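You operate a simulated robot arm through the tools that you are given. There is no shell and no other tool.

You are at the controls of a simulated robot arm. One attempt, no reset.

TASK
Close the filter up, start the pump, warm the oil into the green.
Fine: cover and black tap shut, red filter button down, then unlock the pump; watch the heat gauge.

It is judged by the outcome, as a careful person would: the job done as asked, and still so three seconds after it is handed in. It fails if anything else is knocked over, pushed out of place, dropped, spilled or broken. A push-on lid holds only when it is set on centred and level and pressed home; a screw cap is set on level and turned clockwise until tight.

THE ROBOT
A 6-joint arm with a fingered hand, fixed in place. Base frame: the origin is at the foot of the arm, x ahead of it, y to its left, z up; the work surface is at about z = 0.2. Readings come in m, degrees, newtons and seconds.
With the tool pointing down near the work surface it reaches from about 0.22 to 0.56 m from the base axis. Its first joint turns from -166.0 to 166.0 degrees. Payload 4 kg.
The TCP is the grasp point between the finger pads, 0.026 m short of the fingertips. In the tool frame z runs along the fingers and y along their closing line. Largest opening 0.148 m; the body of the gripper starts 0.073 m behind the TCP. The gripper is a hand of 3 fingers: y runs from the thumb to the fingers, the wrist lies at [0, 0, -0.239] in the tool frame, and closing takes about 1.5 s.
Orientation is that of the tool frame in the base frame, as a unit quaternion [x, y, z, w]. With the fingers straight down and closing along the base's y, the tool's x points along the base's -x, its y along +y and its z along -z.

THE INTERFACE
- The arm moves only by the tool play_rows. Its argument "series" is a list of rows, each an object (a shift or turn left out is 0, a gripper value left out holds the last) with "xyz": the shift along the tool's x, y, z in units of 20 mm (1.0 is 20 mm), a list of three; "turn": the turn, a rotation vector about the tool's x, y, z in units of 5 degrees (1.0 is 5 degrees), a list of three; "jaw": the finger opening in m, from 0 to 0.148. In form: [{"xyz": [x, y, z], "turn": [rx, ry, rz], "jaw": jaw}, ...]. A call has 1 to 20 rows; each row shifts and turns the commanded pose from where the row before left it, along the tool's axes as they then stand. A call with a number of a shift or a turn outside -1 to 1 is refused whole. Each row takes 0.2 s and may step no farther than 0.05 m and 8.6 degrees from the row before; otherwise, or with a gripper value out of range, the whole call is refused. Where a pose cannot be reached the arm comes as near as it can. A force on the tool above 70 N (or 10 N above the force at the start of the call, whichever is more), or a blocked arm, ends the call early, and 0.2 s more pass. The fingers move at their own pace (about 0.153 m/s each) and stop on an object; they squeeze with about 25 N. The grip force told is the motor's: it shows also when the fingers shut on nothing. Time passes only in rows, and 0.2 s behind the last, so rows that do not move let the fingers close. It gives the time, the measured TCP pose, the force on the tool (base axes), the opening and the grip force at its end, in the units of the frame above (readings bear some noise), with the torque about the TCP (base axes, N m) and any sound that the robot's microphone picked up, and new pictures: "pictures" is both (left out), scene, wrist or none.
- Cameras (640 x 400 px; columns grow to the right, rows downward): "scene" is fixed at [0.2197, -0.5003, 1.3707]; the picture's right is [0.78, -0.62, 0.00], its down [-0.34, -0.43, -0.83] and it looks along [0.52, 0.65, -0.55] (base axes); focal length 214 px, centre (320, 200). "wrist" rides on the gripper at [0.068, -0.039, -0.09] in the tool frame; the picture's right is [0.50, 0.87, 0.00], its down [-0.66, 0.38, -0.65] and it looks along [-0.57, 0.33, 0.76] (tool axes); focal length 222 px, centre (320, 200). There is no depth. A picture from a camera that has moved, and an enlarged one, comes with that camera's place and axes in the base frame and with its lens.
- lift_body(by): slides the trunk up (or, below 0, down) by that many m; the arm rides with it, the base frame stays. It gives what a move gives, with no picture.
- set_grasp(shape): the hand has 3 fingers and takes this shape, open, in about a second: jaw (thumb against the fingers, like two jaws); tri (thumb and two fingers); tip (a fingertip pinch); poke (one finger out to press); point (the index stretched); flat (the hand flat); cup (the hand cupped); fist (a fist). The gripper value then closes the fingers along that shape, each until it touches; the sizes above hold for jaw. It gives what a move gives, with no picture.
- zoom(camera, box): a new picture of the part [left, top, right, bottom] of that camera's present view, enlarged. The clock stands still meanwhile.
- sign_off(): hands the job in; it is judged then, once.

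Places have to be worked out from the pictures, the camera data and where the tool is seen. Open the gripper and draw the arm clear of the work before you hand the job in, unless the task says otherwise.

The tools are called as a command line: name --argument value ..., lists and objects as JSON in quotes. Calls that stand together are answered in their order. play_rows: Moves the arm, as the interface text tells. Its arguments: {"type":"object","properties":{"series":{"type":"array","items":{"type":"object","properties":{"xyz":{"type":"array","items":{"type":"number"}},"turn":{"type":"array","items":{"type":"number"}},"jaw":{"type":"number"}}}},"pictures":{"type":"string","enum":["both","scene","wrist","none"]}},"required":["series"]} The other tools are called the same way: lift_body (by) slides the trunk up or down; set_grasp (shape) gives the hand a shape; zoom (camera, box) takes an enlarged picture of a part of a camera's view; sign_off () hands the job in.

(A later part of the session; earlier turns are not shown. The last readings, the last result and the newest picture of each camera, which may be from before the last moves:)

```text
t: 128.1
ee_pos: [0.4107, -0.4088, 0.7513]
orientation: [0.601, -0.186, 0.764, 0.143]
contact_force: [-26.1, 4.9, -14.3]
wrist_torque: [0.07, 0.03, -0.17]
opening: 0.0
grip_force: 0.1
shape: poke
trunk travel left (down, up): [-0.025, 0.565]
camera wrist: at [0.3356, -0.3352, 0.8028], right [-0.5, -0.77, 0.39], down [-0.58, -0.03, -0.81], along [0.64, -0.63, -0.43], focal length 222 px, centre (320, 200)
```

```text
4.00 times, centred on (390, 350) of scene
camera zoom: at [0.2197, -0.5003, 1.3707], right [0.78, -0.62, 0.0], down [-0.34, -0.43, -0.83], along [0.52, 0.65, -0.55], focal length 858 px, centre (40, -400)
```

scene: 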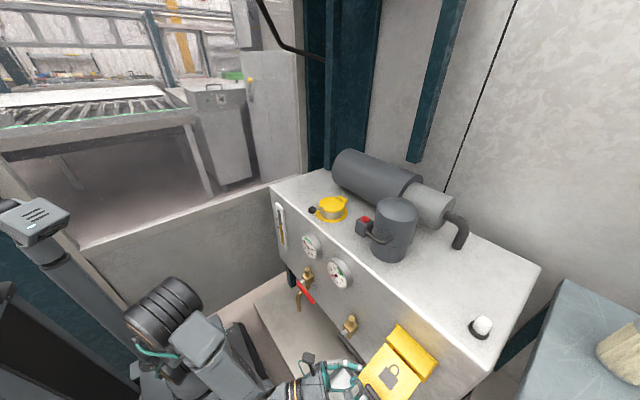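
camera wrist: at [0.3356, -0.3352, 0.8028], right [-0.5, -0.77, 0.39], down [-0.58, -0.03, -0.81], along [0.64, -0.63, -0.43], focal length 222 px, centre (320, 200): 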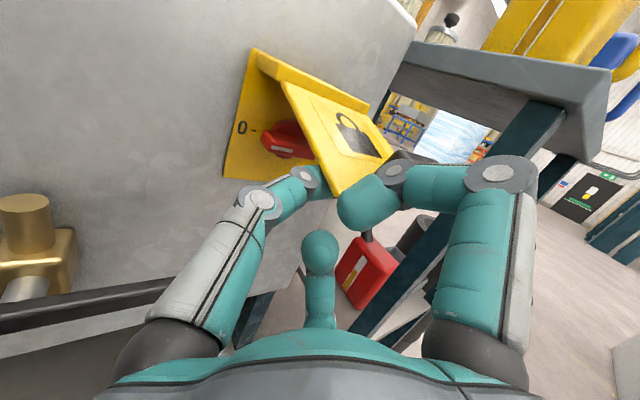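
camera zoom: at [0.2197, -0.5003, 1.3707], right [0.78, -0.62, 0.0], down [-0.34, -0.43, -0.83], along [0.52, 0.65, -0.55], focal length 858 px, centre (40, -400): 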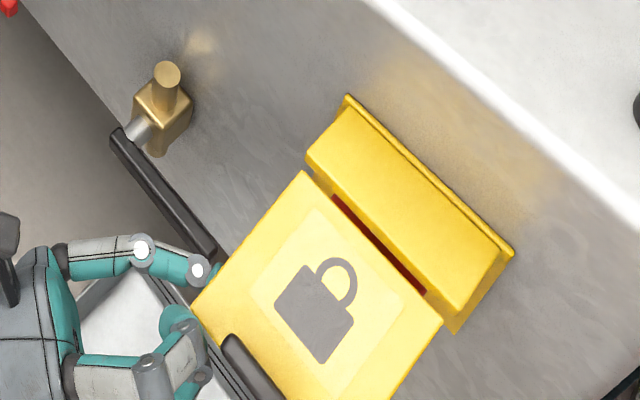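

The reaction (−26, −14 N) lies along the flap, so I am pushing slightly inward along its length. I shift outward about 8 mm and continue.

play_rows --series '[{"xyz": [-0.1, 0.18, -0.35]}, {"xyz": [0.4, 0.1, -0.15]}]'

zoom --camera "wrist" --box '[200, 30, 440, 230]'

zoom --camera "scene" --box '[340, 300, 440, 400]'

```text
t: 128.7
ee_pos: [0.4014, -0.4087, 0.7542]
orientation: [0.603, -0.185, 0.763, 0.143]
contact_force: [-0.3, 0.0, -0.8]
wrist_torque: [-0.01, -0.01, -0.04]
opening: 0.0003
grip_force: 0.0
shape: poke
trunk travel left (down, up): [-0.025, 0.565]
camera wrist: at [0.3251, -0.3348, 0.8058], right [-0.5, -0.77, 0.39], down [-0.58, -0.04, -0.81], along [0.64, -0.63, -0.43], focal length 222 px, centre (320, 200)
```

scene: 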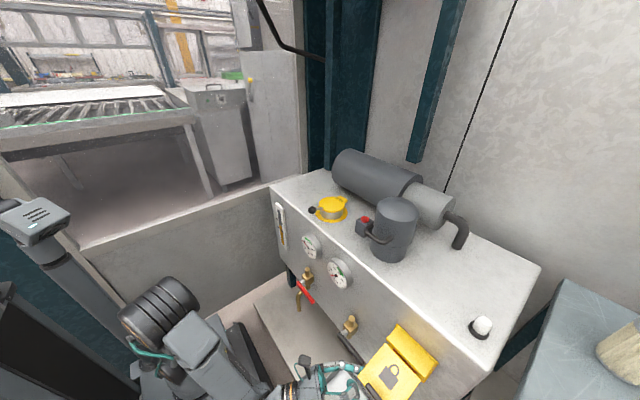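
wrist: 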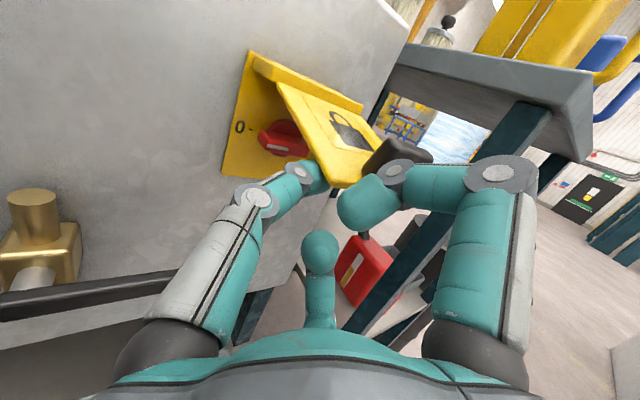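

```text
2.00 times, centred on (320, 130) of wrist
camera zoom: at [0.3251, -0.3348, 0.8058], right [-0.5, -0.77, 0.39], down [-0.58, -0.04, -0.81], along [0.64, -0.63, -0.43], focal length 444 px, centre (320, 340)
```

zoom: 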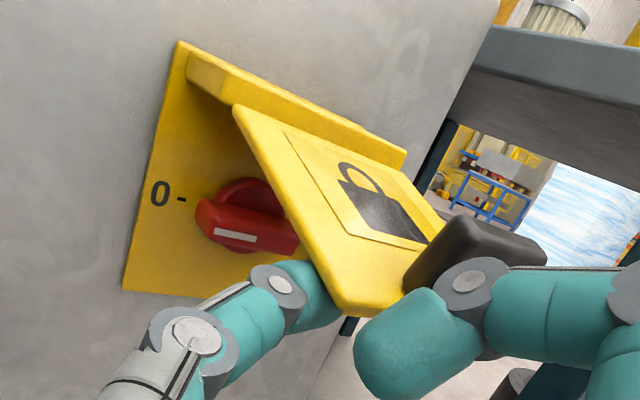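

```text
4.00 times, centred on (390, 350) of scene
camera zoom: at [0.2197, -0.5003, 1.3707], right [0.78, -0.62, 0.0], down [-0.34, -0.43, -0.83], along [0.52, 0.65, -0.55], focal length 858 px, centre (40, -400)
```

zoom: 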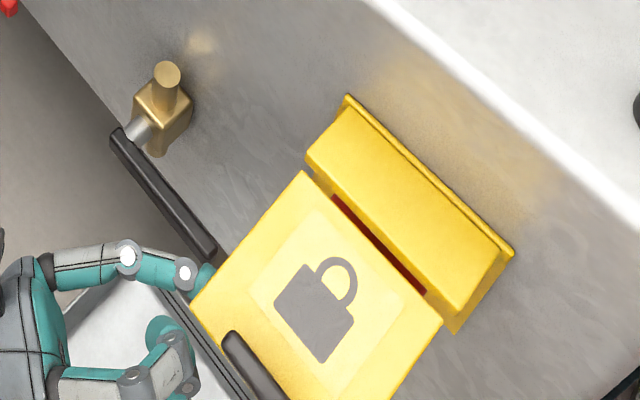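

The flap stays put where I leave it, so the hinge has friction. I keep raising it with the thumb underneath.

play_rows --series '[{"xyz": [0.5, 0.0, 0.0]}, {"xyz": [0.5, -0.05, 0.1]}, {"xyz": [0.5, -0.05, 0.1]}, {"xyz": [0.5, -0.05, 0.1]}]'

zoom --camera "wrist" --box '[200, 30, 440, 230]'

zoom --camera "scene" --box '[340, 300, 440, 400]'

```text
t: 129.7
ee_pos: [0.3974, -0.4104, 0.7942]
orientation: [0.602, -0.186, 0.763, 0.143]
contact_force: [-9.3, 0.8, -0.7]
wrist_torque: [0.02, 0.01, -0.07]
opening: 0.0
grip_force: 0.0
shape: poke
trunk travel left (down, up): [-0.025, 0.565]
camera wrist: at [0.3202, -0.3361, 0.8457], right [-0.5, -0.77, 0.39], down [-0.58, -0.03, -0.81], along [0.64, -0.63, -0.43], focal length 222 px, centre (320, 200)
```

scene: 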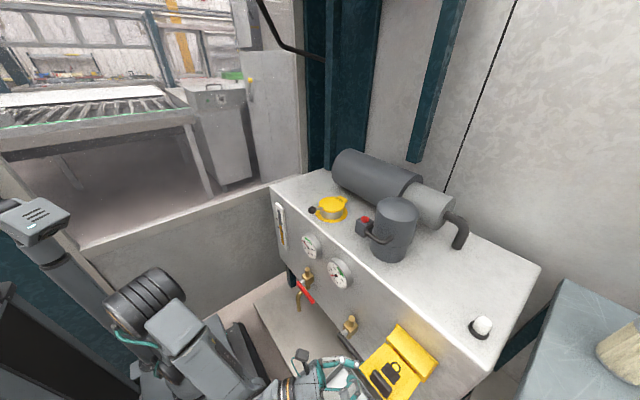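
wrist: 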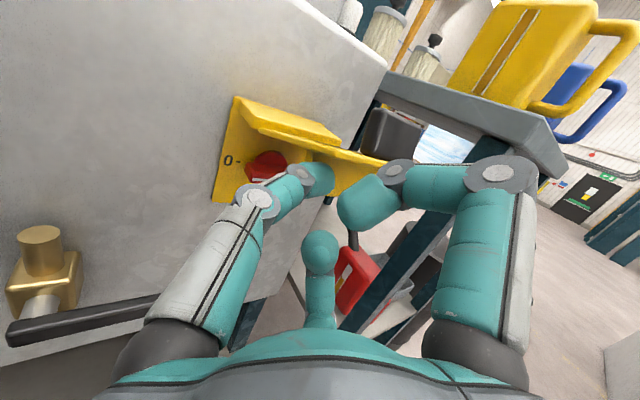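

```text
2.00 times, centred on (320, 130) of wrist
camera zoom: at [0.3202, -0.3361, 0.8457], right [-0.5, -0.77, 0.39], down [-0.58, -0.03, -0.81], along [0.64, -0.63, -0.43], focal length 444 px, centre (320, 340)
```

zoom: 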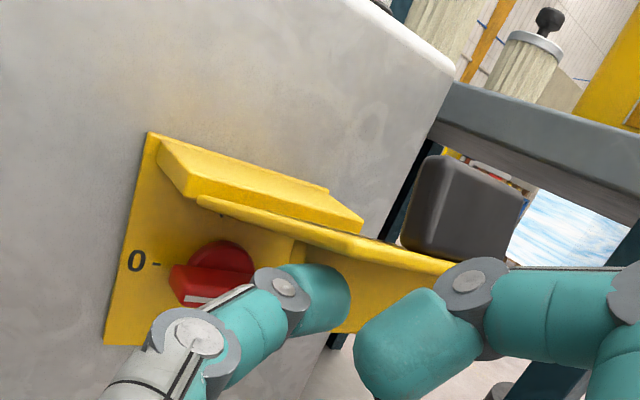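

```text
4.00 times, centred on (390, 350) of scene
camera zoom: at [0.2197, -0.5003, 1.3707], right [0.78, -0.62, 0.0], down [-0.34, -0.43, -0.83], along [0.52, 0.65, -0.55], focal length 858 px, centre (40, -400)
```

zoom: 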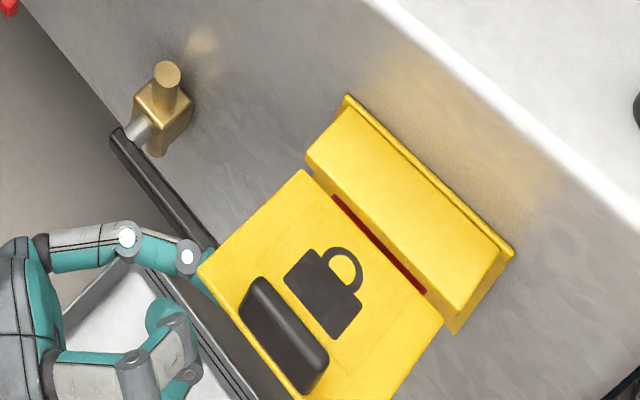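

The flap is now about horizontal. I continue up and over.

play_rows --series '[{"xyz": [0.53, -0.125, 0.24]}, {"xyz": [0.53, -0.125, 0.24]}, {"xyz": [0.44, -0.18, 0.35]}, {"xyz": [0.44, -0.18, 0.35]}]'

zoom --camera "scene" --box '[340, 300, 440, 400]'

```text
t: 130.4
ee_pos: [0.4042, -0.4103, 0.8053]
orientation: [0.615, -0.192, 0.752, 0.139]
contact_force: [-20.9, 2.3, -22.4]
wrist_torque: [0.25, 0.26, -0.23]
opening: 0.0
grip_force: 0.1
shape: poke
trunk travel left (down, up): [-0.025, 0.565]
stopped in row 3: the force on the tool passed its limit at 78 N (the readings are from after the stop); the commanded pose is now the measured one
camera wrist: at [0.3297, -0.3368, 0.8602], right [-0.49, -0.78, 0.39], down [-0.61, -0.02, -0.8], along [0.63, -0.62, -0.47], focal length 222 px, centre (320, 200)
```

scene: 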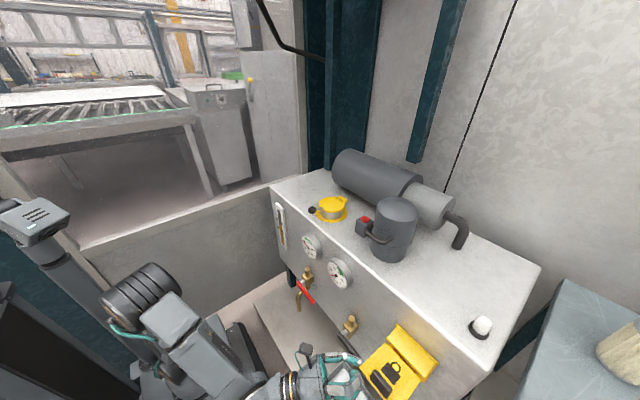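
wrist: 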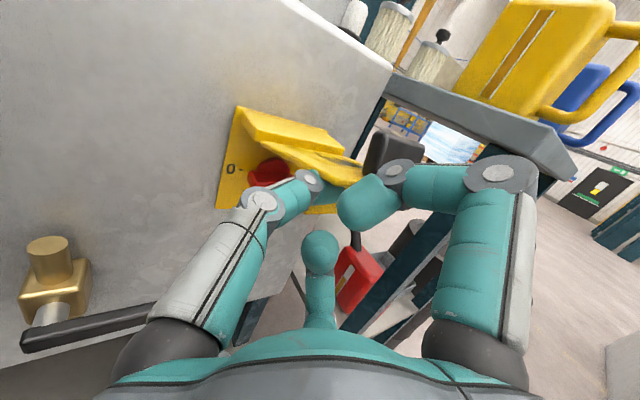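

```text
4.00 times, centred on (390, 350) of scene
camera zoom: at [0.2197, -0.5003, 1.3707], right [0.78, -0.62, 0.0], down [-0.34, -0.43, -0.83], along [0.52, 0.65, -0.55], focal length 858 px, centre (40, -400)
```

zoom: 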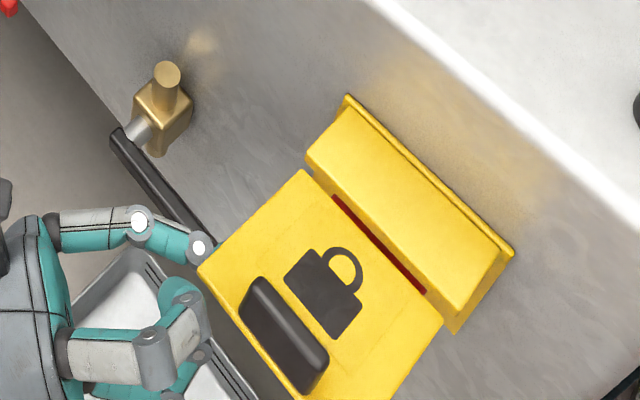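

The flap has reached its stop at roughly 100°. I lower the thumb away to see whether it stays up.

play_rows --series '[{"xyz": [-0.5, 0.1, -0.2]}, {"xyz": [-0.7, 0.0, -0.26]}, {"xyz": [-0.7, -0.3, -0.4]}, {"xyz": [0, -0.5, -0.5]}]'

zoom --camera "scene" --box '[340, 300, 440, 400]'

zoom --camera "wrist" --box '[180, 30, 420, 230]'

```text
t: 131.4
ee_pos: [0.3988, -0.3815, 0.7671]
orientation: [0.615, -0.188, 0.754, 0.138]
contact_force: [0.5, 0.6, 0.3]
wrist_torque: [0.0, 0.01, 0.02]
opening: 0.0
grip_force: 0.1
shape: poke
trunk travel left (down, up): [-0.025, 0.565]
camera wrist: at [0.3226, -0.3087, 0.822], right [-0.48, -0.78, 0.39], down [-0.6, -0.03, -0.8], along [0.64, -0.62, -0.46], focal length 222 px, centre (320, 200)
```

scene: 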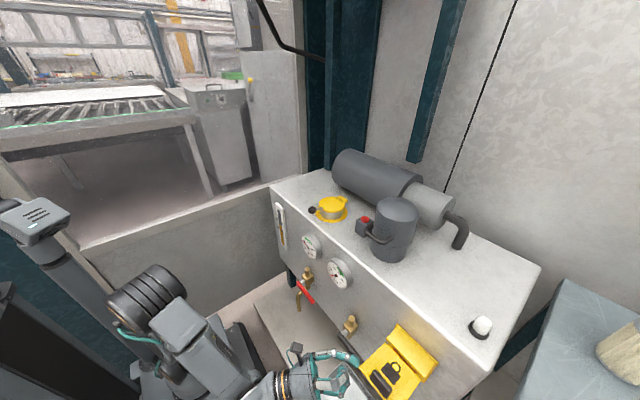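
wrist: 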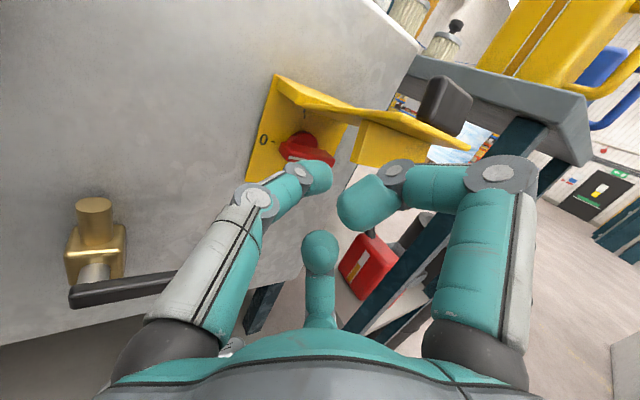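

```text
4.00 times, centred on (390, 350) of scene
camera zoom: at [0.2197, -0.5003, 1.3707], right [0.78, -0.62, 0.0], down [-0.34, -0.43, -0.83], along [0.52, 0.65, -0.55], focal length 858 px, centre (40, -400)
```

zoom: 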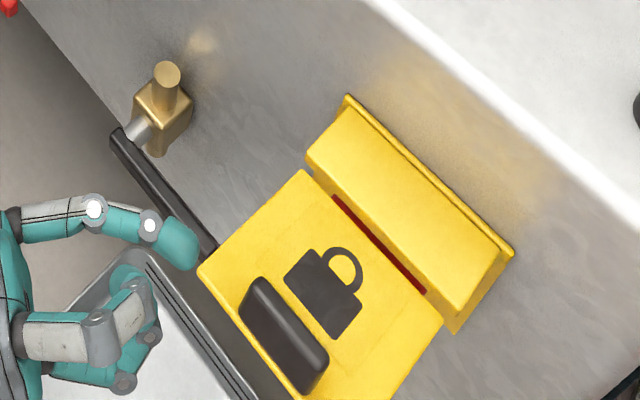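

```text
2.00 times, centred on (300, 130) of wrist
camera zoom: at [0.3226, -0.3087, 0.822], right [-0.48, -0.78, 0.39], down [-0.6, -0.03, -0.8], along [0.64, -0.62, -0.46], focal length 444 px, centre (360, 340)
```

zoom: 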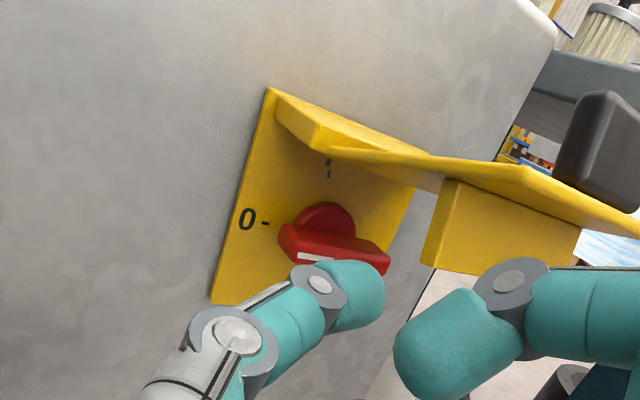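

The flap stays open. The red knob's bar has its white mark at "0" on the left and an "I" mark at the top, so the bar's left end must be pushed up. I roll the hand so the curled fingers sit lower and fit under the flap.

play_rows --series '[{"xyz": [-0.7, -0.3, -0.5]}, {"xyz": [-0.7, -0.3, -0.5], "turn": [0, 0, 1]}, {"turn": [0, 0, 1]}, {"turn": [0, 0, 1]}, {"turn": [0, 0, 1]}, {"turn": [0, 0, 1]}, {"turn": [0, 0, 1]}, {"turn": [0, 0, 1]}, {"turn": [0, 0, 1]}, {"turn": [0, 0, 1]}, {"turn": [0, 0, 1]}, {"turn": [0, 0, 1]}, {"turn": [0, 0, 1]}]'

zoom --camera "wrist" --box '[120, 30, 420, 280]'

zoom --camera "scene" --box '[340, 300, 440, 400]'

```text
t: 134.2
ee_pos: [0.3915, -0.3617, 0.739]
orientation: [0.438, -0.47, 0.722, -0.258]
contact_force: [-0.3, 0.1, 0.3]
wrist_torque: [-0.03, 0.0, -0.01]
opening: 0.0
grip_force: 0.0
shape: poke
trunk travel left (down, up): [-0.025, 0.565]
camera wrist: at [0.2808, -0.3586, 0.7846], right [-0.28, -0.76, -0.59], down [-0.27, 0.65, -0.71], along [0.92, -0.04, -0.38], focal length 222 px, centre (320, 200)
```

scene: 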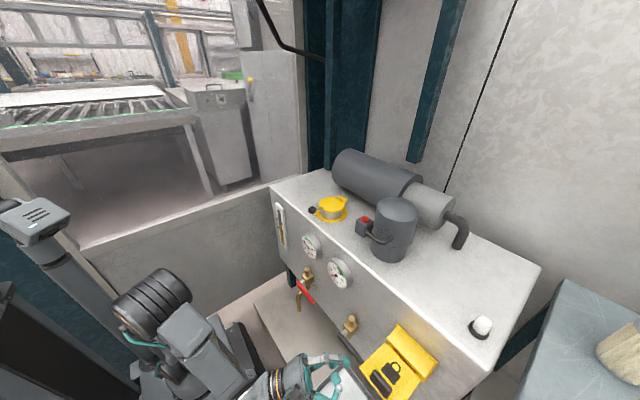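
wrist: 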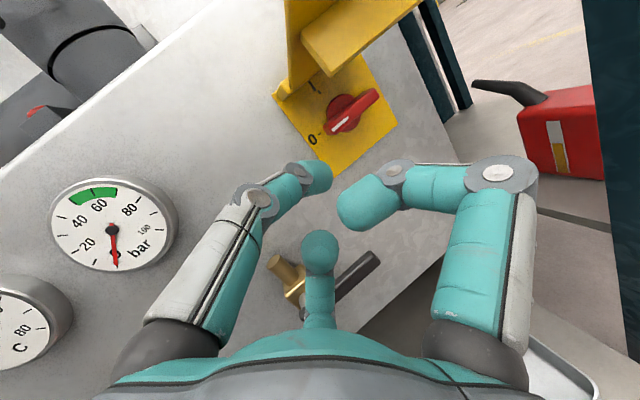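

```text
1.60 times, centred on (270, 155) of wrist
camera zoom: at [0.2808, -0.3586, 0.7846], right [-0.28, -0.76, -0.59], down [-0.27, 0.65, -0.71], along [0.92, -0.04, -0.38], focal length 355 px, centre (400, 272)
```

zoom: 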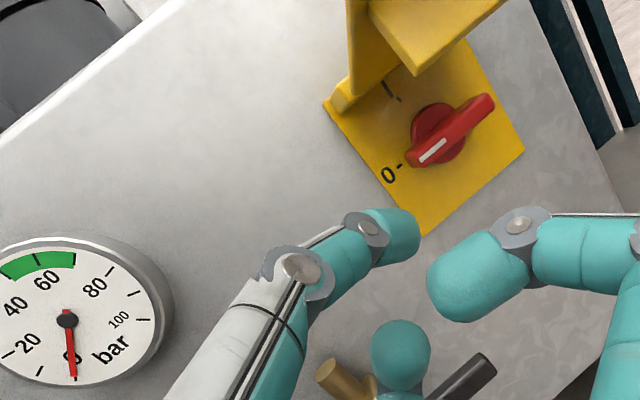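

```text
4.00 times, centred on (390, 350) of scene
camera zoom: at [0.2197, -0.5003, 1.3707], right [0.78, -0.62, 0.0], down [-0.34, -0.43, -0.83], along [0.52, 0.65, -0.55], focal length 858 px, centre (40, -400)
```

zoom: 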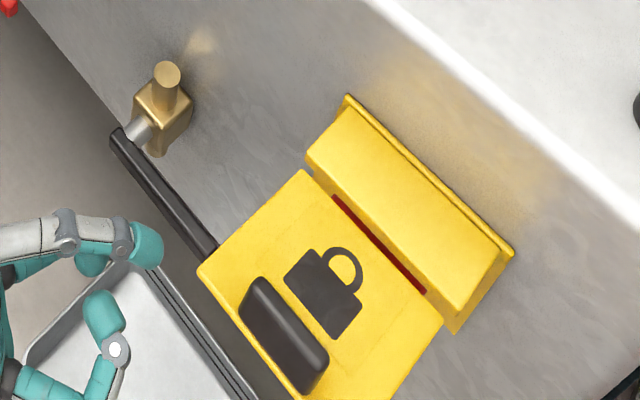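

This view clearly shows the knob: pivot near (y −0.46, z 0.74), bar left end near (0.517,−0.42,0.743). I bring the thumb to just below the bar's left end.

play_rows --series '[{"xyz": [-0.584, 0.359, 0.943]}, {"xyz": [-0.584, 0.359, 0.943]}, {"xyz": [-0.584, 0.359, 0.943]}, {"xyz": [-0.584, 0.359, 0.943]}, {"xyz": [0.383, 0.338, 0.895]}]'

zoom --camera "wrist" --box '[200, 0, 440, 240]'

zoom --camera "scene" --box '[340, 300, 440, 400]'

```text
t: 135.4
ee_pos: [0.491, -0.388, 0.7075]
orientation: [0.437, -0.47, 0.722, -0.257]
contact_force: [1.1, -0.3, -0.1]
wrist_torque: [-0.01, 0.0, -0.01]
opening: 0.0
grip_force: 0.0
shape: poke
trunk travel left (down, up): [-0.025, 0.565]
camera wrist: at [0.3802, -0.3844, 0.7531], right [-0.28, -0.76, -0.59], down [-0.27, 0.65, -0.71], along [0.92, -0.04, -0.38], focal length 222 px, centre (320, 200)
```

scene: 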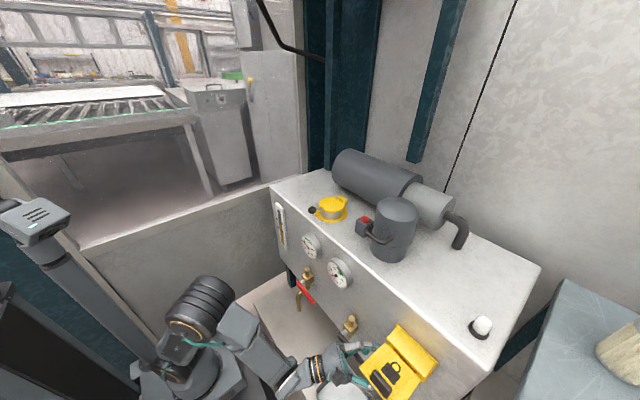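
wrist: 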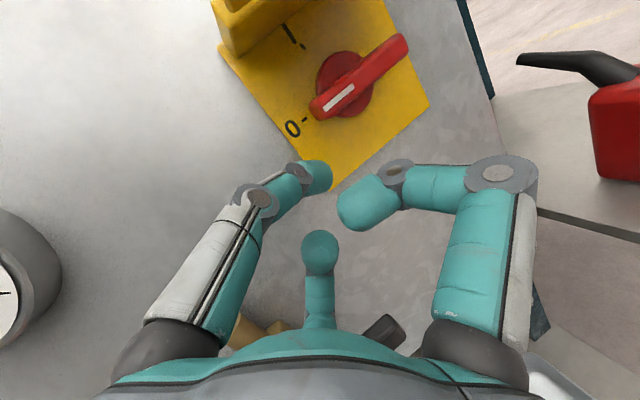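

```text
1.67 times, centred on (320, 120) of wrist
camera zoom: at [0.3802, -0.3844, 0.7531], right [-0.28, -0.76, -0.59], down [-0.27, 0.65, -0.71], along [0.92, -0.04, -0.38], focal length 370 px, centre (320, 333)
```

zoom: 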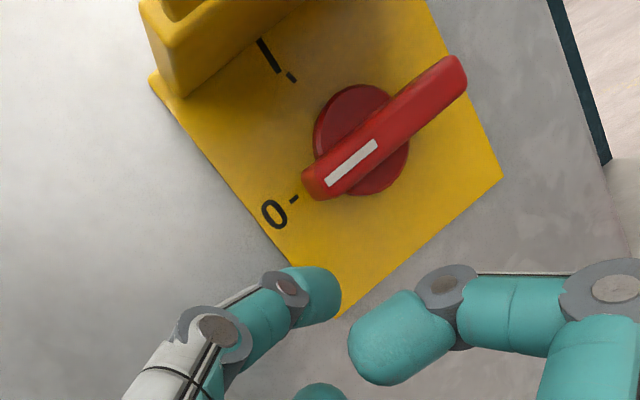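

```text
4.00 times, centred on (390, 350) of scene
camera zoom: at [0.2197, -0.5003, 1.3707], right [0.78, -0.62, 0.0], down [-0.34, -0.43, -0.83], along [0.52, 0.65, -0.55], focal length 858 px, centre (40, -400)
```

zoom: 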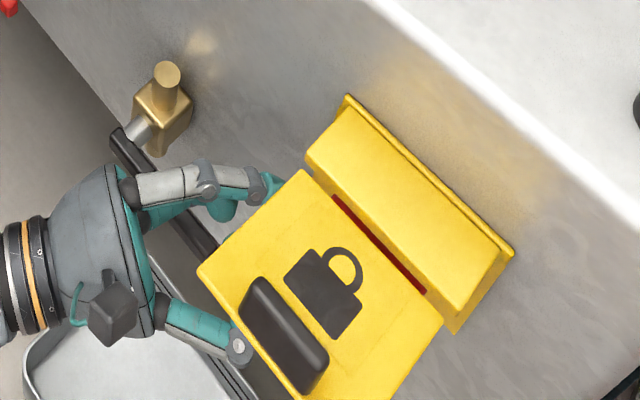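

Clear view: the thumb is just below and left of the bar end. I slide in under the bar's left end.

play_rows --series '[{"xyz": [0.383, 0.338, 0.895]}, {"xyz": [0.383, 0.338, 0.895]}]' --pictures "wrist"

zoom --camera "wrist" --box '[200, 0, 440, 240]'

```text
t: 136.0
ee_pos: [0.5114, -0.423, 0.7083]
orientation: [0.437, -0.47, 0.722, -0.258]
contact_force: [-0.7, 0.2, -0.8]
wrist_torque: [-0.02, 0.0, 0.02]
opening: 0.0
grip_force: 0.1
shape: poke
trunk travel left (down, up): [-0.025, 0.565]
camera wrist: at [0.4024, -0.419, 0.7537], right [-0.28, -0.76, -0.59], down [-0.27, 0.65, -0.71], along [0.92, -0.04, -0.38], focal length 222 px, centre (320, 200)
```

wrist: 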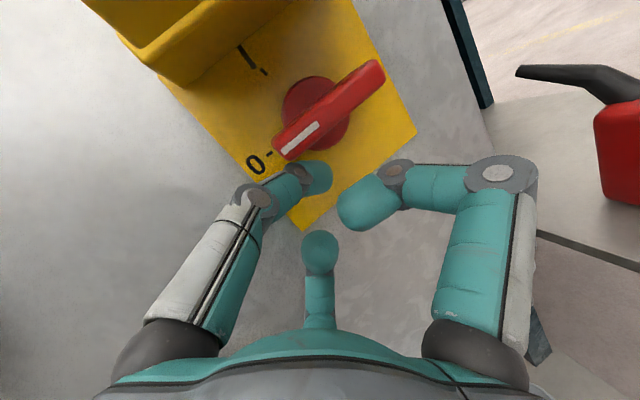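

```text
1.67 times, centred on (320, 120) of wrist
camera zoom: at [0.4024, -0.419, 0.7537], right [-0.28, -0.76, -0.59], down [-0.27, 0.65, -0.71], along [0.92, -0.04, -0.38], focal length 370 px, centre (320, 333)
```

zoom: 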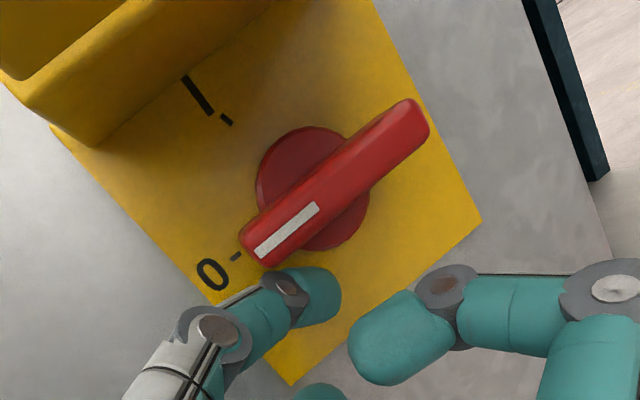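

The thumb is right below the bar's left end, and cover, tap and red button are all done. I push the bar end up.

play_rows --series '[{"xyz": [0.103, -0.317, 0.043]}, {"xyz": [0.103, -0.317, 0.043]}, {"xyz": [0.103, -0.317, 0.043]}]' --pictures "none"

zoom --camera "wrist" --box '[200, 0, 440, 240]'

```text
t: 136.8
ee_pos: [0.5132, -0.4219, 0.7274]
orientation: [0.438, -0.47, 0.722, -0.257]
contact_force: [0.3, -0.5, -0.5]
wrist_torque: [-0.02, 0.01, 0.0]
opening: 0.0
grip_force: 0.0
shape: poke
trunk travel left (down, up): [-0.025, 0.565]
```

```text
1.67 times, centred on (320, 120) of wrist
camera zoom: at [0.4029, -0.4178, 0.7728], right [-0.28, -0.76, -0.59], down [-0.27, 0.65, -0.71], along [0.92, -0.04, -0.38], focal length 370 px, centre (320, 333)
```

zoom: 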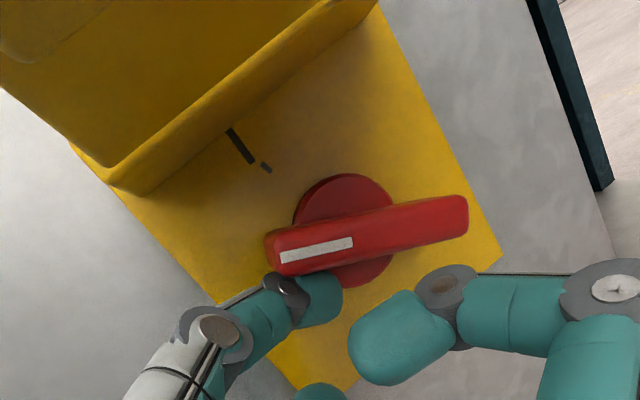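

The knob is turning easily, about 30° so far. I continue toward the "I" mark.

play_rows --series '[{"xyz": [0.295, -0.233, 0.15]}, {"xyz": [0.295, -0.233, 0.15]}, {"xyz": [0.2, -0.1, 0.15]}]' --pictures "none"

zoom --camera "wrist" --box '[200, 0, 440, 240]'

```text
t: 137.6
ee_pos: [0.5131, -0.4291, 0.745]
orientation: [0.439, -0.469, 0.721, -0.259]
contact_force: [-26.8, 42.1, -3.1]
wrist_torque: [0.08, 0.07, 0.51]
opening: 0.0002
grip_force: 0.1
shape: poke
trunk travel left (down, up): [-0.025, 0.565]
```

```text
1.67 times, centred on (320, 120) of wrist
camera zoom: at [0.4041, -0.426, 0.7922], right [-0.27, -0.76, -0.59], down [-0.27, 0.65, -0.71], along [0.92, -0.03, -0.38], focal length 370 px, centre (320, 333)
```

zoom: 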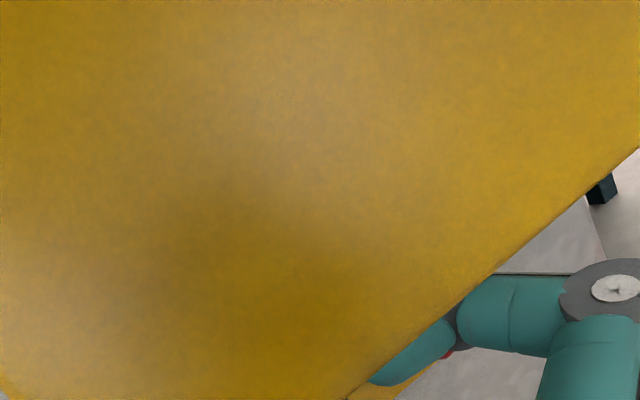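

The view is blocked by the flap and the force has risen to 50 N. I check the scene camera before continuing.

zoom --camera "scene" --box '[340, 300, 440, 400]'

zoom --camera "scene" --box '[260, 180, 400, 300]'

zoom --camera "scene" --box '[440, 290, 520, 370]'

```text
4.00 times, centred on (390, 350) of scene
camera zoom: at [0.2197, -0.5003, 1.3707], right [0.78, -0.62, 0.0], down [-0.34, -0.43, -0.83], along [0.52, 0.65, -0.55], focal length 858 px, centre (40, -400)
```

zoom: 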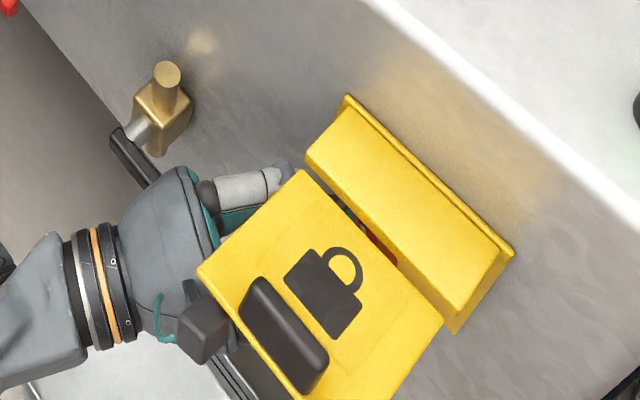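

```text
3.33 times, centred on (330, 240) of scene
camera zoom: at [0.2197, -0.5003, 1.3707], right [0.78, -0.62, 0.0], down [-0.34, -0.43, -0.83], along [0.52, 0.65, -0.55], focal length 715 px, centre (287, 67)
```

zoom: 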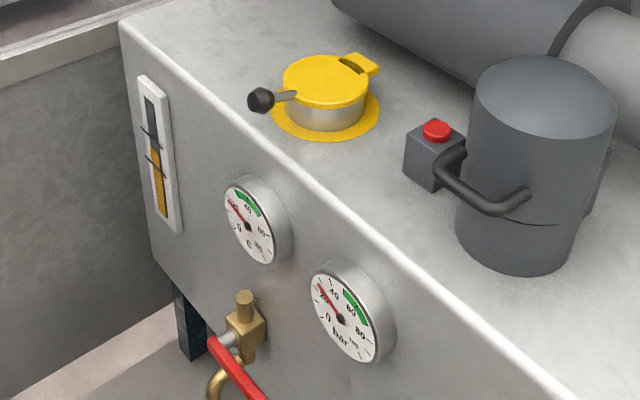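

```text
5.00 times, centred on (480, 330) of scene
camera zoom: at [0.2197, -0.5003, 1.3707], right [0.78, -0.62, 0.0], down [-0.34, -0.43, -0.83], along [0.52, 0.65, -0.55], focal length 1072 px, centre (-480, -450)
```

zoom: 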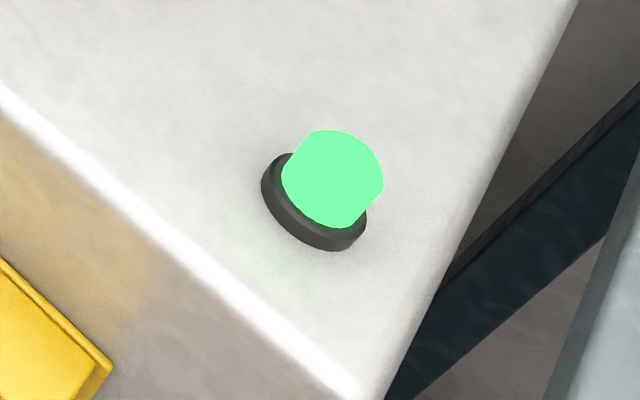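

The lamp has turned green and the pressure gauge is climbing, so the pump is running. I back the hand out carefully, to +y first and then backward.

play_rows --series '[{"xyz": [-0.45, 0.1, -0.25]}, {"xyz": [-0.6, 0.2, -0.35]}, {"xyz": [-0.5, 0.1, -0.8]}, {"xyz": [-0.3, 0, -1]}, {"xyz": [-0.2, 0, -1]}]'

zoom --camera "scene" --box '[260, 180, 400, 300]'

zoom --camera "wrist" --box '[120, 0, 420, 240]'

```text
t: 138.8
ee_pos: [0.4736, -0.3744, 0.7115]
orientation: [0.437, -0.47, 0.722, -0.257]
contact_force: [0.4, -0.1, -0.2]
wrist_torque: [-0.02, -0.01, -0.01]
opening: 0.0003
grip_force: 0.1
shape: poke
trunk travel left (down, up): [-0.025, 0.565]
camera wrist: at [0.3637, -0.3706, 0.757], right [-0.28, -0.76, -0.59], down [-0.27, 0.65, -0.71], along [0.92, -0.04, -0.38], focal length 222 px, centre (320, 200)
```

scene: 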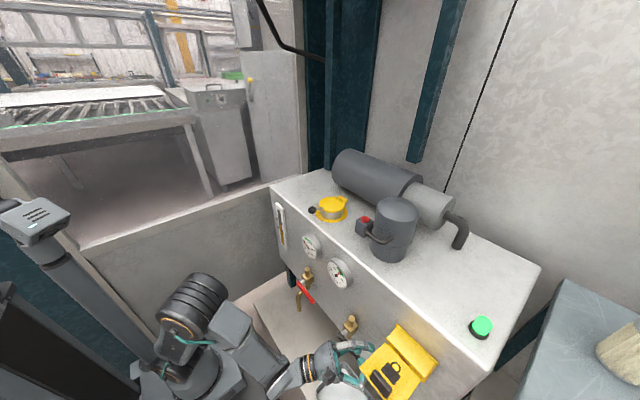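
wrist: 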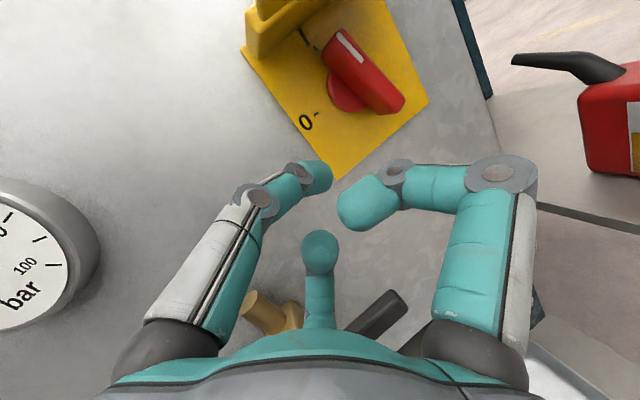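

```text
3.33 times, centred on (330, 240) of scene
camera zoom: at [0.2197, -0.5003, 1.3707], right [0.78, -0.62, 0.0], down [-0.34, -0.43, -0.83], along [0.52, 0.65, -0.55], focal length 715 px, centre (287, 67)
```

zoom: 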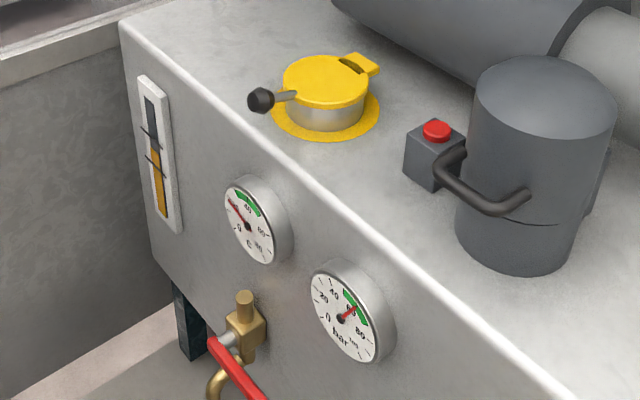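

```text
1.67 times, centred on (270, 120) of wrist
camera zoom: at [0.3637, -0.3706, 0.757], right [-0.28, -0.76, -0.59], down [-0.27, 0.65, -0.71], along [0.92, -0.04, -0.38], focal length 370 px, centre (403, 333)
```

zoom: 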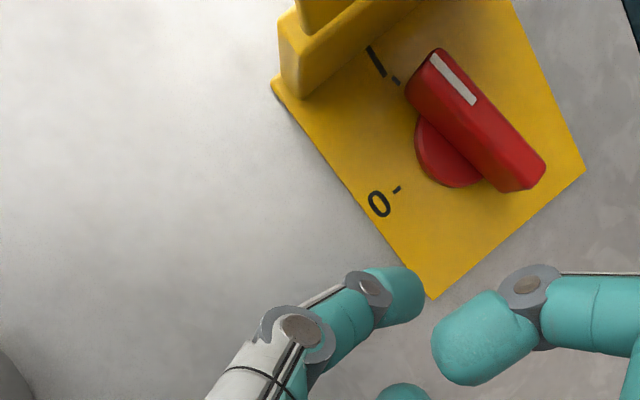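

The knob sits at "I" and the pressure is in its green band. I retract the arm clear and watch the heat gauge.

zoom --camera "scene" --box '[300, 230, 326, 262]'

play_rows --series '[{"xyz": [-0.3, 0, -1]}, {"xyz": [-0.3, 0, -1]}, {"xyz": [-0.3, 0, -1]}]' --pictures "none"

zoom --camera "scene" --box '[300, 230, 326, 262]'

```text
12.50 times, centred on (313, 246) of scene
camera zoom: at [0.2197, -0.5003, 1.3707], right [0.78, -0.62, 0.0], down [-0.34, -0.43, -0.83], along [0.52, 0.65, -0.55], focal length 2681 px, centre (408, -375)
```

zoom: 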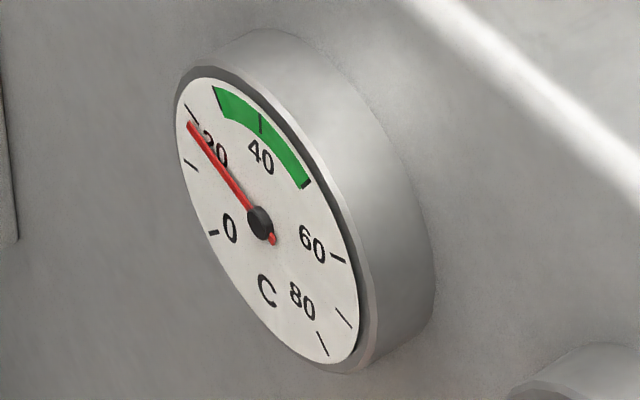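

```text
t: 139.6
ee_pos: [0.4287, -0.3346, 0.6937]
orientation: [0.438, -0.469, 0.722, -0.259]
contact_force: [0.5, -0.8, 0.4]
wrist_torque: [0.03, -0.01, 0.0]
opening: 0.0
grip_force: 0.0
shape: poke
trunk travel left (down, up): [-0.025, 0.565]
```

```text
12.50 times, centred on (313, 246) of scene
camera zoom: at [0.2197, -0.5003, 1.3707], right [0.78, -0.62, 0.0], down [-0.34, -0.43, -0.83], along [0.52, 0.65, -0.55], focal length 2681 px, centre (408, -375)
```

zoom: 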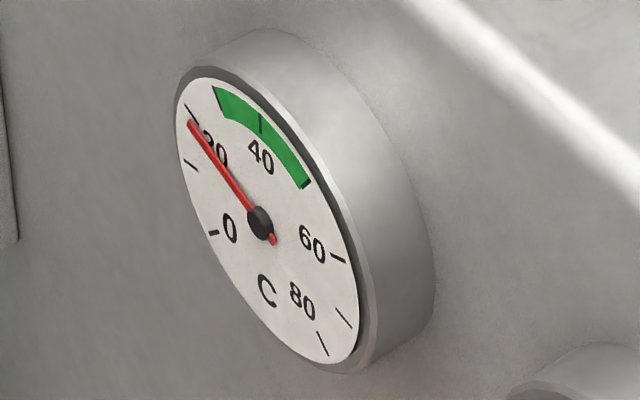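

The green band covers about 30–50 °C and the needle reads about 19. I wait with the hand clear and watch the rate.

play_rows --series '[{"xyz": [-0.3, 0, -0.5]}, {}, {}, {}, {}, {}, {}, {}, {}, {}, {}, {}, {}, {}, {}, {}, {}, {}, {}, {}]' --pictures "scene"

zoom --camera "scene" --box '[300, 230, 326, 262]'

zoom --camera "scene" --box '[260, 180, 460, 340]'

```text
t: 143.8
ee_pos: [0.429, -0.3356, 0.6942]
orientation: [0.438, -0.47, 0.722, -0.258]
contact_force: [0.0, -0.5, 0.4]
wrist_torque: [-0.01, -0.01, -0.03]
opening: 0.0001
grip_force: 0.0
shape: poke
out of reach, approached as far as the arm can: row 1
trunk travel left (down, up): [-0.025, 0.565]
```

scene: 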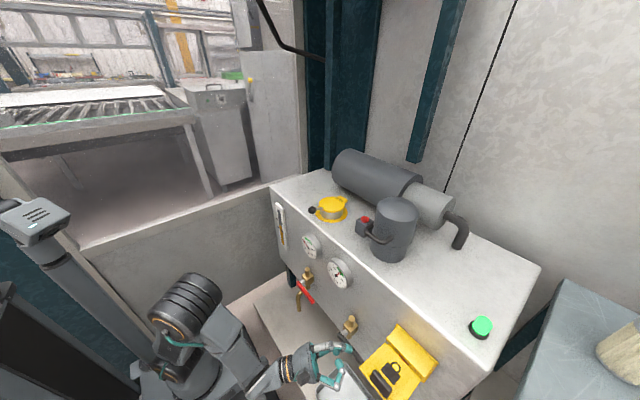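

```text
12.50 times, centred on (313, 246) of scene
camera zoom: at [0.2197, -0.5003, 1.3707], right [0.78, -0.62, 0.0], down [-0.34, -0.43, -0.83], along [0.52, 0.65, -0.55], focal length 2681 px, centre (408, -375)
```

zoom: 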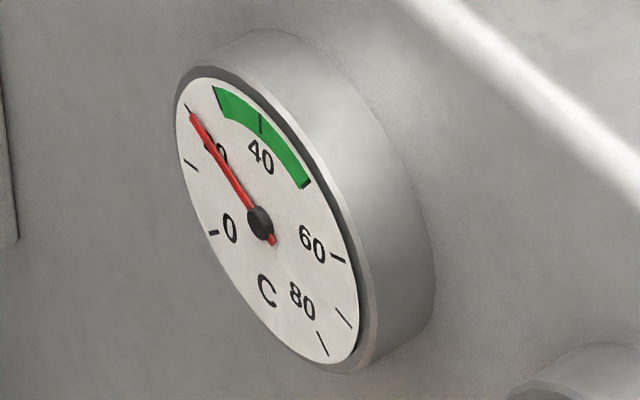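

```text
2.50 times, centred on (360, 260) of scene
camera zoom: at [0.2197, -0.5003, 1.3707], right [0.78, -0.62, 0.0], down [-0.34, -0.43, -0.83], along [0.52, 0.65, -0.55], focal length 536 px, centre (220, 50)
```

zoom: 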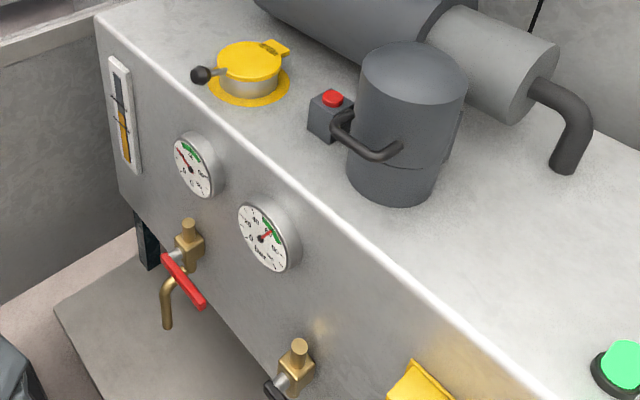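

The needle rises slowly (about 20.5 now, roughly 0.5 °C/s). I use the wait to lift the arm clear with the trunk.

lift_body --by 0.4

play_rows --series '[{"xyz": [0, -1, 0]}, {"xyz": [0, -1, 0]}, {"xyz": [0, -1, 0]}, {"xyz": [0, -1, 0]}, {}, {}, {}, {}, {}, {}, {}, {}, {}, {}, {}]' --pictures "scene"

zoom --camera "scene" --box '[300, 230, 326, 262]'

```text
t: 147.6
ee_pos: [0.4291, -0.3344, 1.0936]
orientation: [0.439, -0.469, 0.722, -0.258]
contact_force: [-0.2, 0.2, 0.1]
wrist_torque: [0.0, 0.03, 0.01]
opening: 0.0001
grip_force: 0.1
shape: poke
trunk travel left (down, up): [-0.425, 0.165]
```

```text
t: 150.8
ee_pos: [0.4348, -0.3015, 1.1669]
orientation: [0.438, -0.469, 0.722, -0.258]
contact_force: [-0.6, -0.3, -0.1]
wrist_torque: [-0.01, 0.03, 0.0]
opening: 0.0002
grip_force: 0.0
shape: poke
out of reach, approached as far as the arm can: row 2
trunk travel left (down, up): [-0.425, 0.165]
```

scene: 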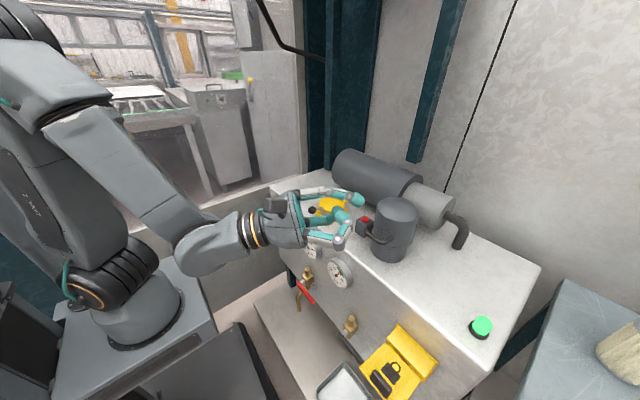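

```text
12.50 times, centred on (313, 246) of scene
camera zoom: at [0.2197, -0.5003, 1.3707], right [0.78, -0.62, 0.0], down [-0.34, -0.43, -0.83], along [0.52, 0.65, -0.55], focal length 2681 px, centre (408, -375)
```

zoom: 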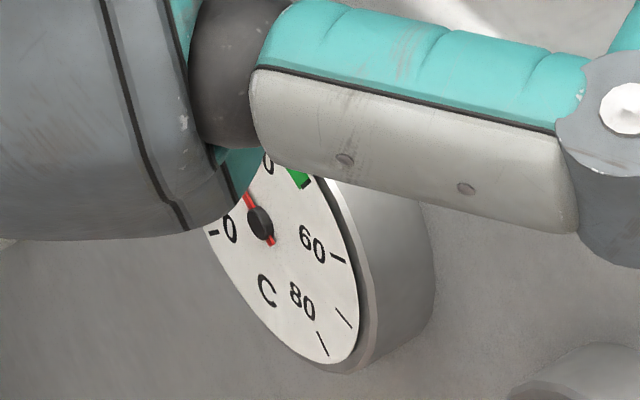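

The hand is hiding the gauge, so I raise it further out of the line of sight.

lift_body --by 0.16

play_rows --series '[{"xyz": [0, -1, 0]}, {"xyz": [0, -1, 0]}, {"xyz": [0, -1, 0]}, {"xyz": [0, -1, 0]}]' --pictures "scene"

zoom --camera "scene" --box '[300, 230, 326, 262]'

```text
t: 152.7
ee_pos: [0.4345, -0.3038, 1.328]
orientation: [0.438, -0.469, 0.722, -0.258]
contact_force: [0.5, -0.5, 1.5]
wrist_torque: [-0.02, 0.01, -0.06]
opening: 0.0
grip_force: 0.1
shape: poke
trunk travel left (down, up): [-0.585, 0.005]
```

```text
t: 153.7
ee_pos: [0.4375, -0.2672, 1.4007]
orientation: [0.438, -0.47, 0.722, -0.258]
contact_force: [-0.2, -0.2, 0.0]
wrist_torque: [0.03, 0.0, 0.0]
opening: 0.0
grip_force: 0.0
shape: poke
trunk travel left (down, up): [-0.585, 0.005]
```

scene: 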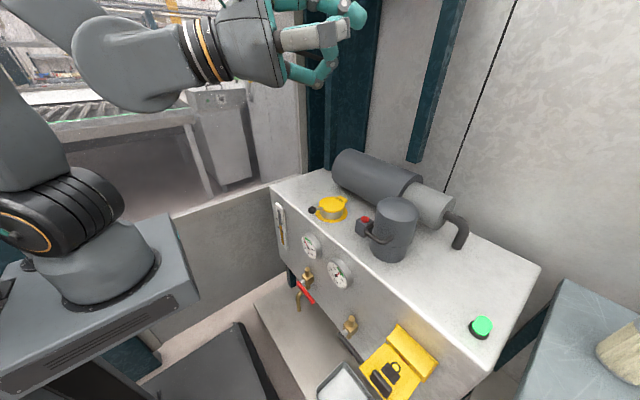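

```text
12.50 times, centred on (313, 246) of scene
camera zoom: at [0.2197, -0.5003, 1.3707], right [0.78, -0.62, 0.0], down [-0.34, -0.43, -0.83], along [0.52, 0.65, -0.55], focal length 2681 px, centre (408, -375)
```

zoom: 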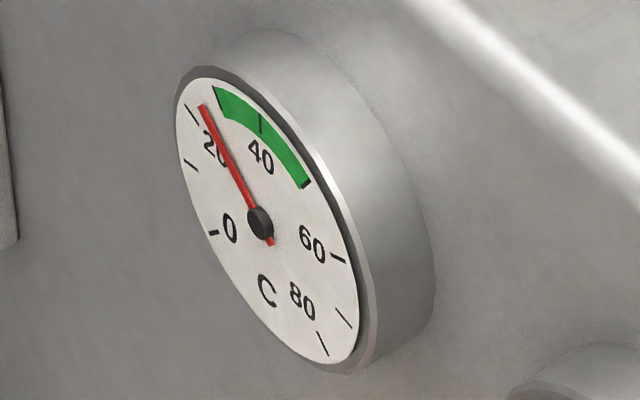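

The needle is near 25 and rising steadily. Meanwhile I open the hand, which is well clear, and inspect the rest of the unit.

set_grasp --shape "jaw"

play_rows --series '[{}, {}, {}, {}, {}, {}, {}, {}, {}, {}, {}, {}, {}, {}, {}, {}, {}, {}, {}, {}]' --pictures "scene"

zoom --camera "scene" --box '[300, 230, 326, 262]'

zoom --camera "scene" --box '[260, 180, 420, 290]'

zoom --camera "scene" --box '[280, 260, 500, 400]'

```text
t: 154.6
ee_pos: [0.4371, -0.2673, 1.4002]
orientation: [0.439, -0.469, 0.722, -0.258]
contact_force: [0.0, 0.6, -0.3]
wrist_torque: [0.0, 0.01, -0.02]
opening: 0.148
grip_force: 0.0
shape: jaw
trunk travel left (down, up): [-0.585, 0.005]
```

```text
t: 158.8
ee_pos: [0.4381, -0.269, 1.3998]
orientation: [0.437, -0.47, 0.722, -0.257]
contact_force: [0.3, 0.4, 0.5]
wrist_torque: [-0.01, 0.03, -0.02]
opening: 0.1478
grip_force: 0.1
shape: jaw
trunk travel left (down, up): [-0.585, 0.005]
```

scene: 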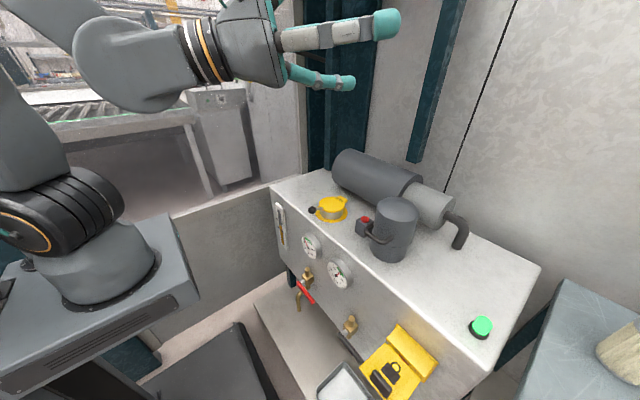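

```text
12.50 times, centred on (313, 246) of scene
camera zoom: at [0.2197, -0.5003, 1.3707], right [0.78, -0.62, 0.0], down [-0.34, -0.43, -0.83], along [0.52, 0.65, -0.55], focal length 2681 px, centre (408, -375)
```

zoom: 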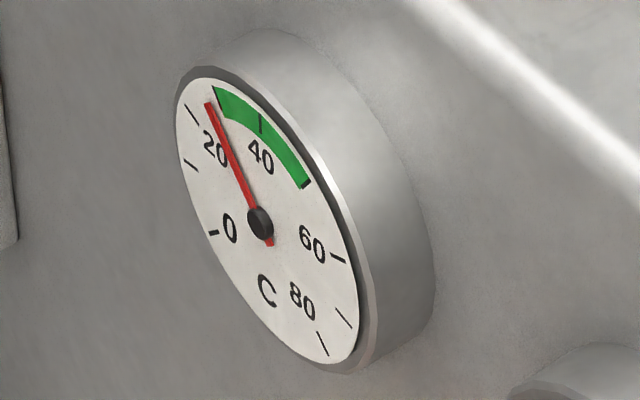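

```text
3.64 times, centred on (340, 235) of scene
camera zoom: at [0.2197, -0.5003, 1.3707], right [0.78, -0.62, 0.0], down [-0.34, -0.43, -0.83], along [0.52, 0.65, -0.55], focal length 780 px, centre (247, 73)
```

zoom: 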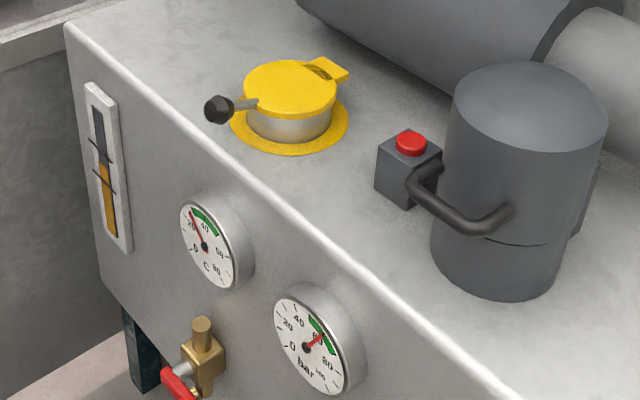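

```text
2.86 times, centred on (390, 330) of scene
camera zoom: at [0.2197, -0.5003, 1.3707], right [0.78, -0.62, 0.0], down [-0.34, -0.43, -0.83], along [0.52, 0.65, -0.55], focal length 613 px, centre (120, -171)
```

zoom: 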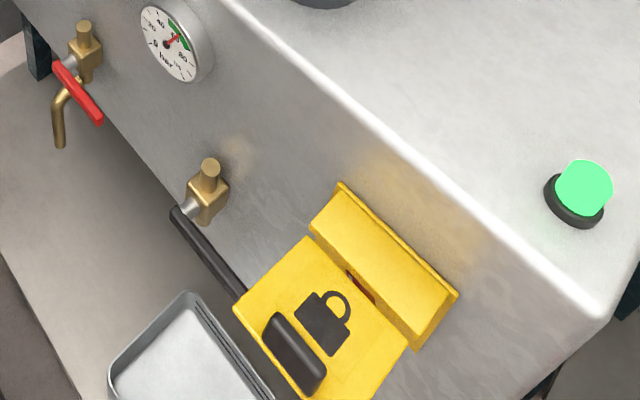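

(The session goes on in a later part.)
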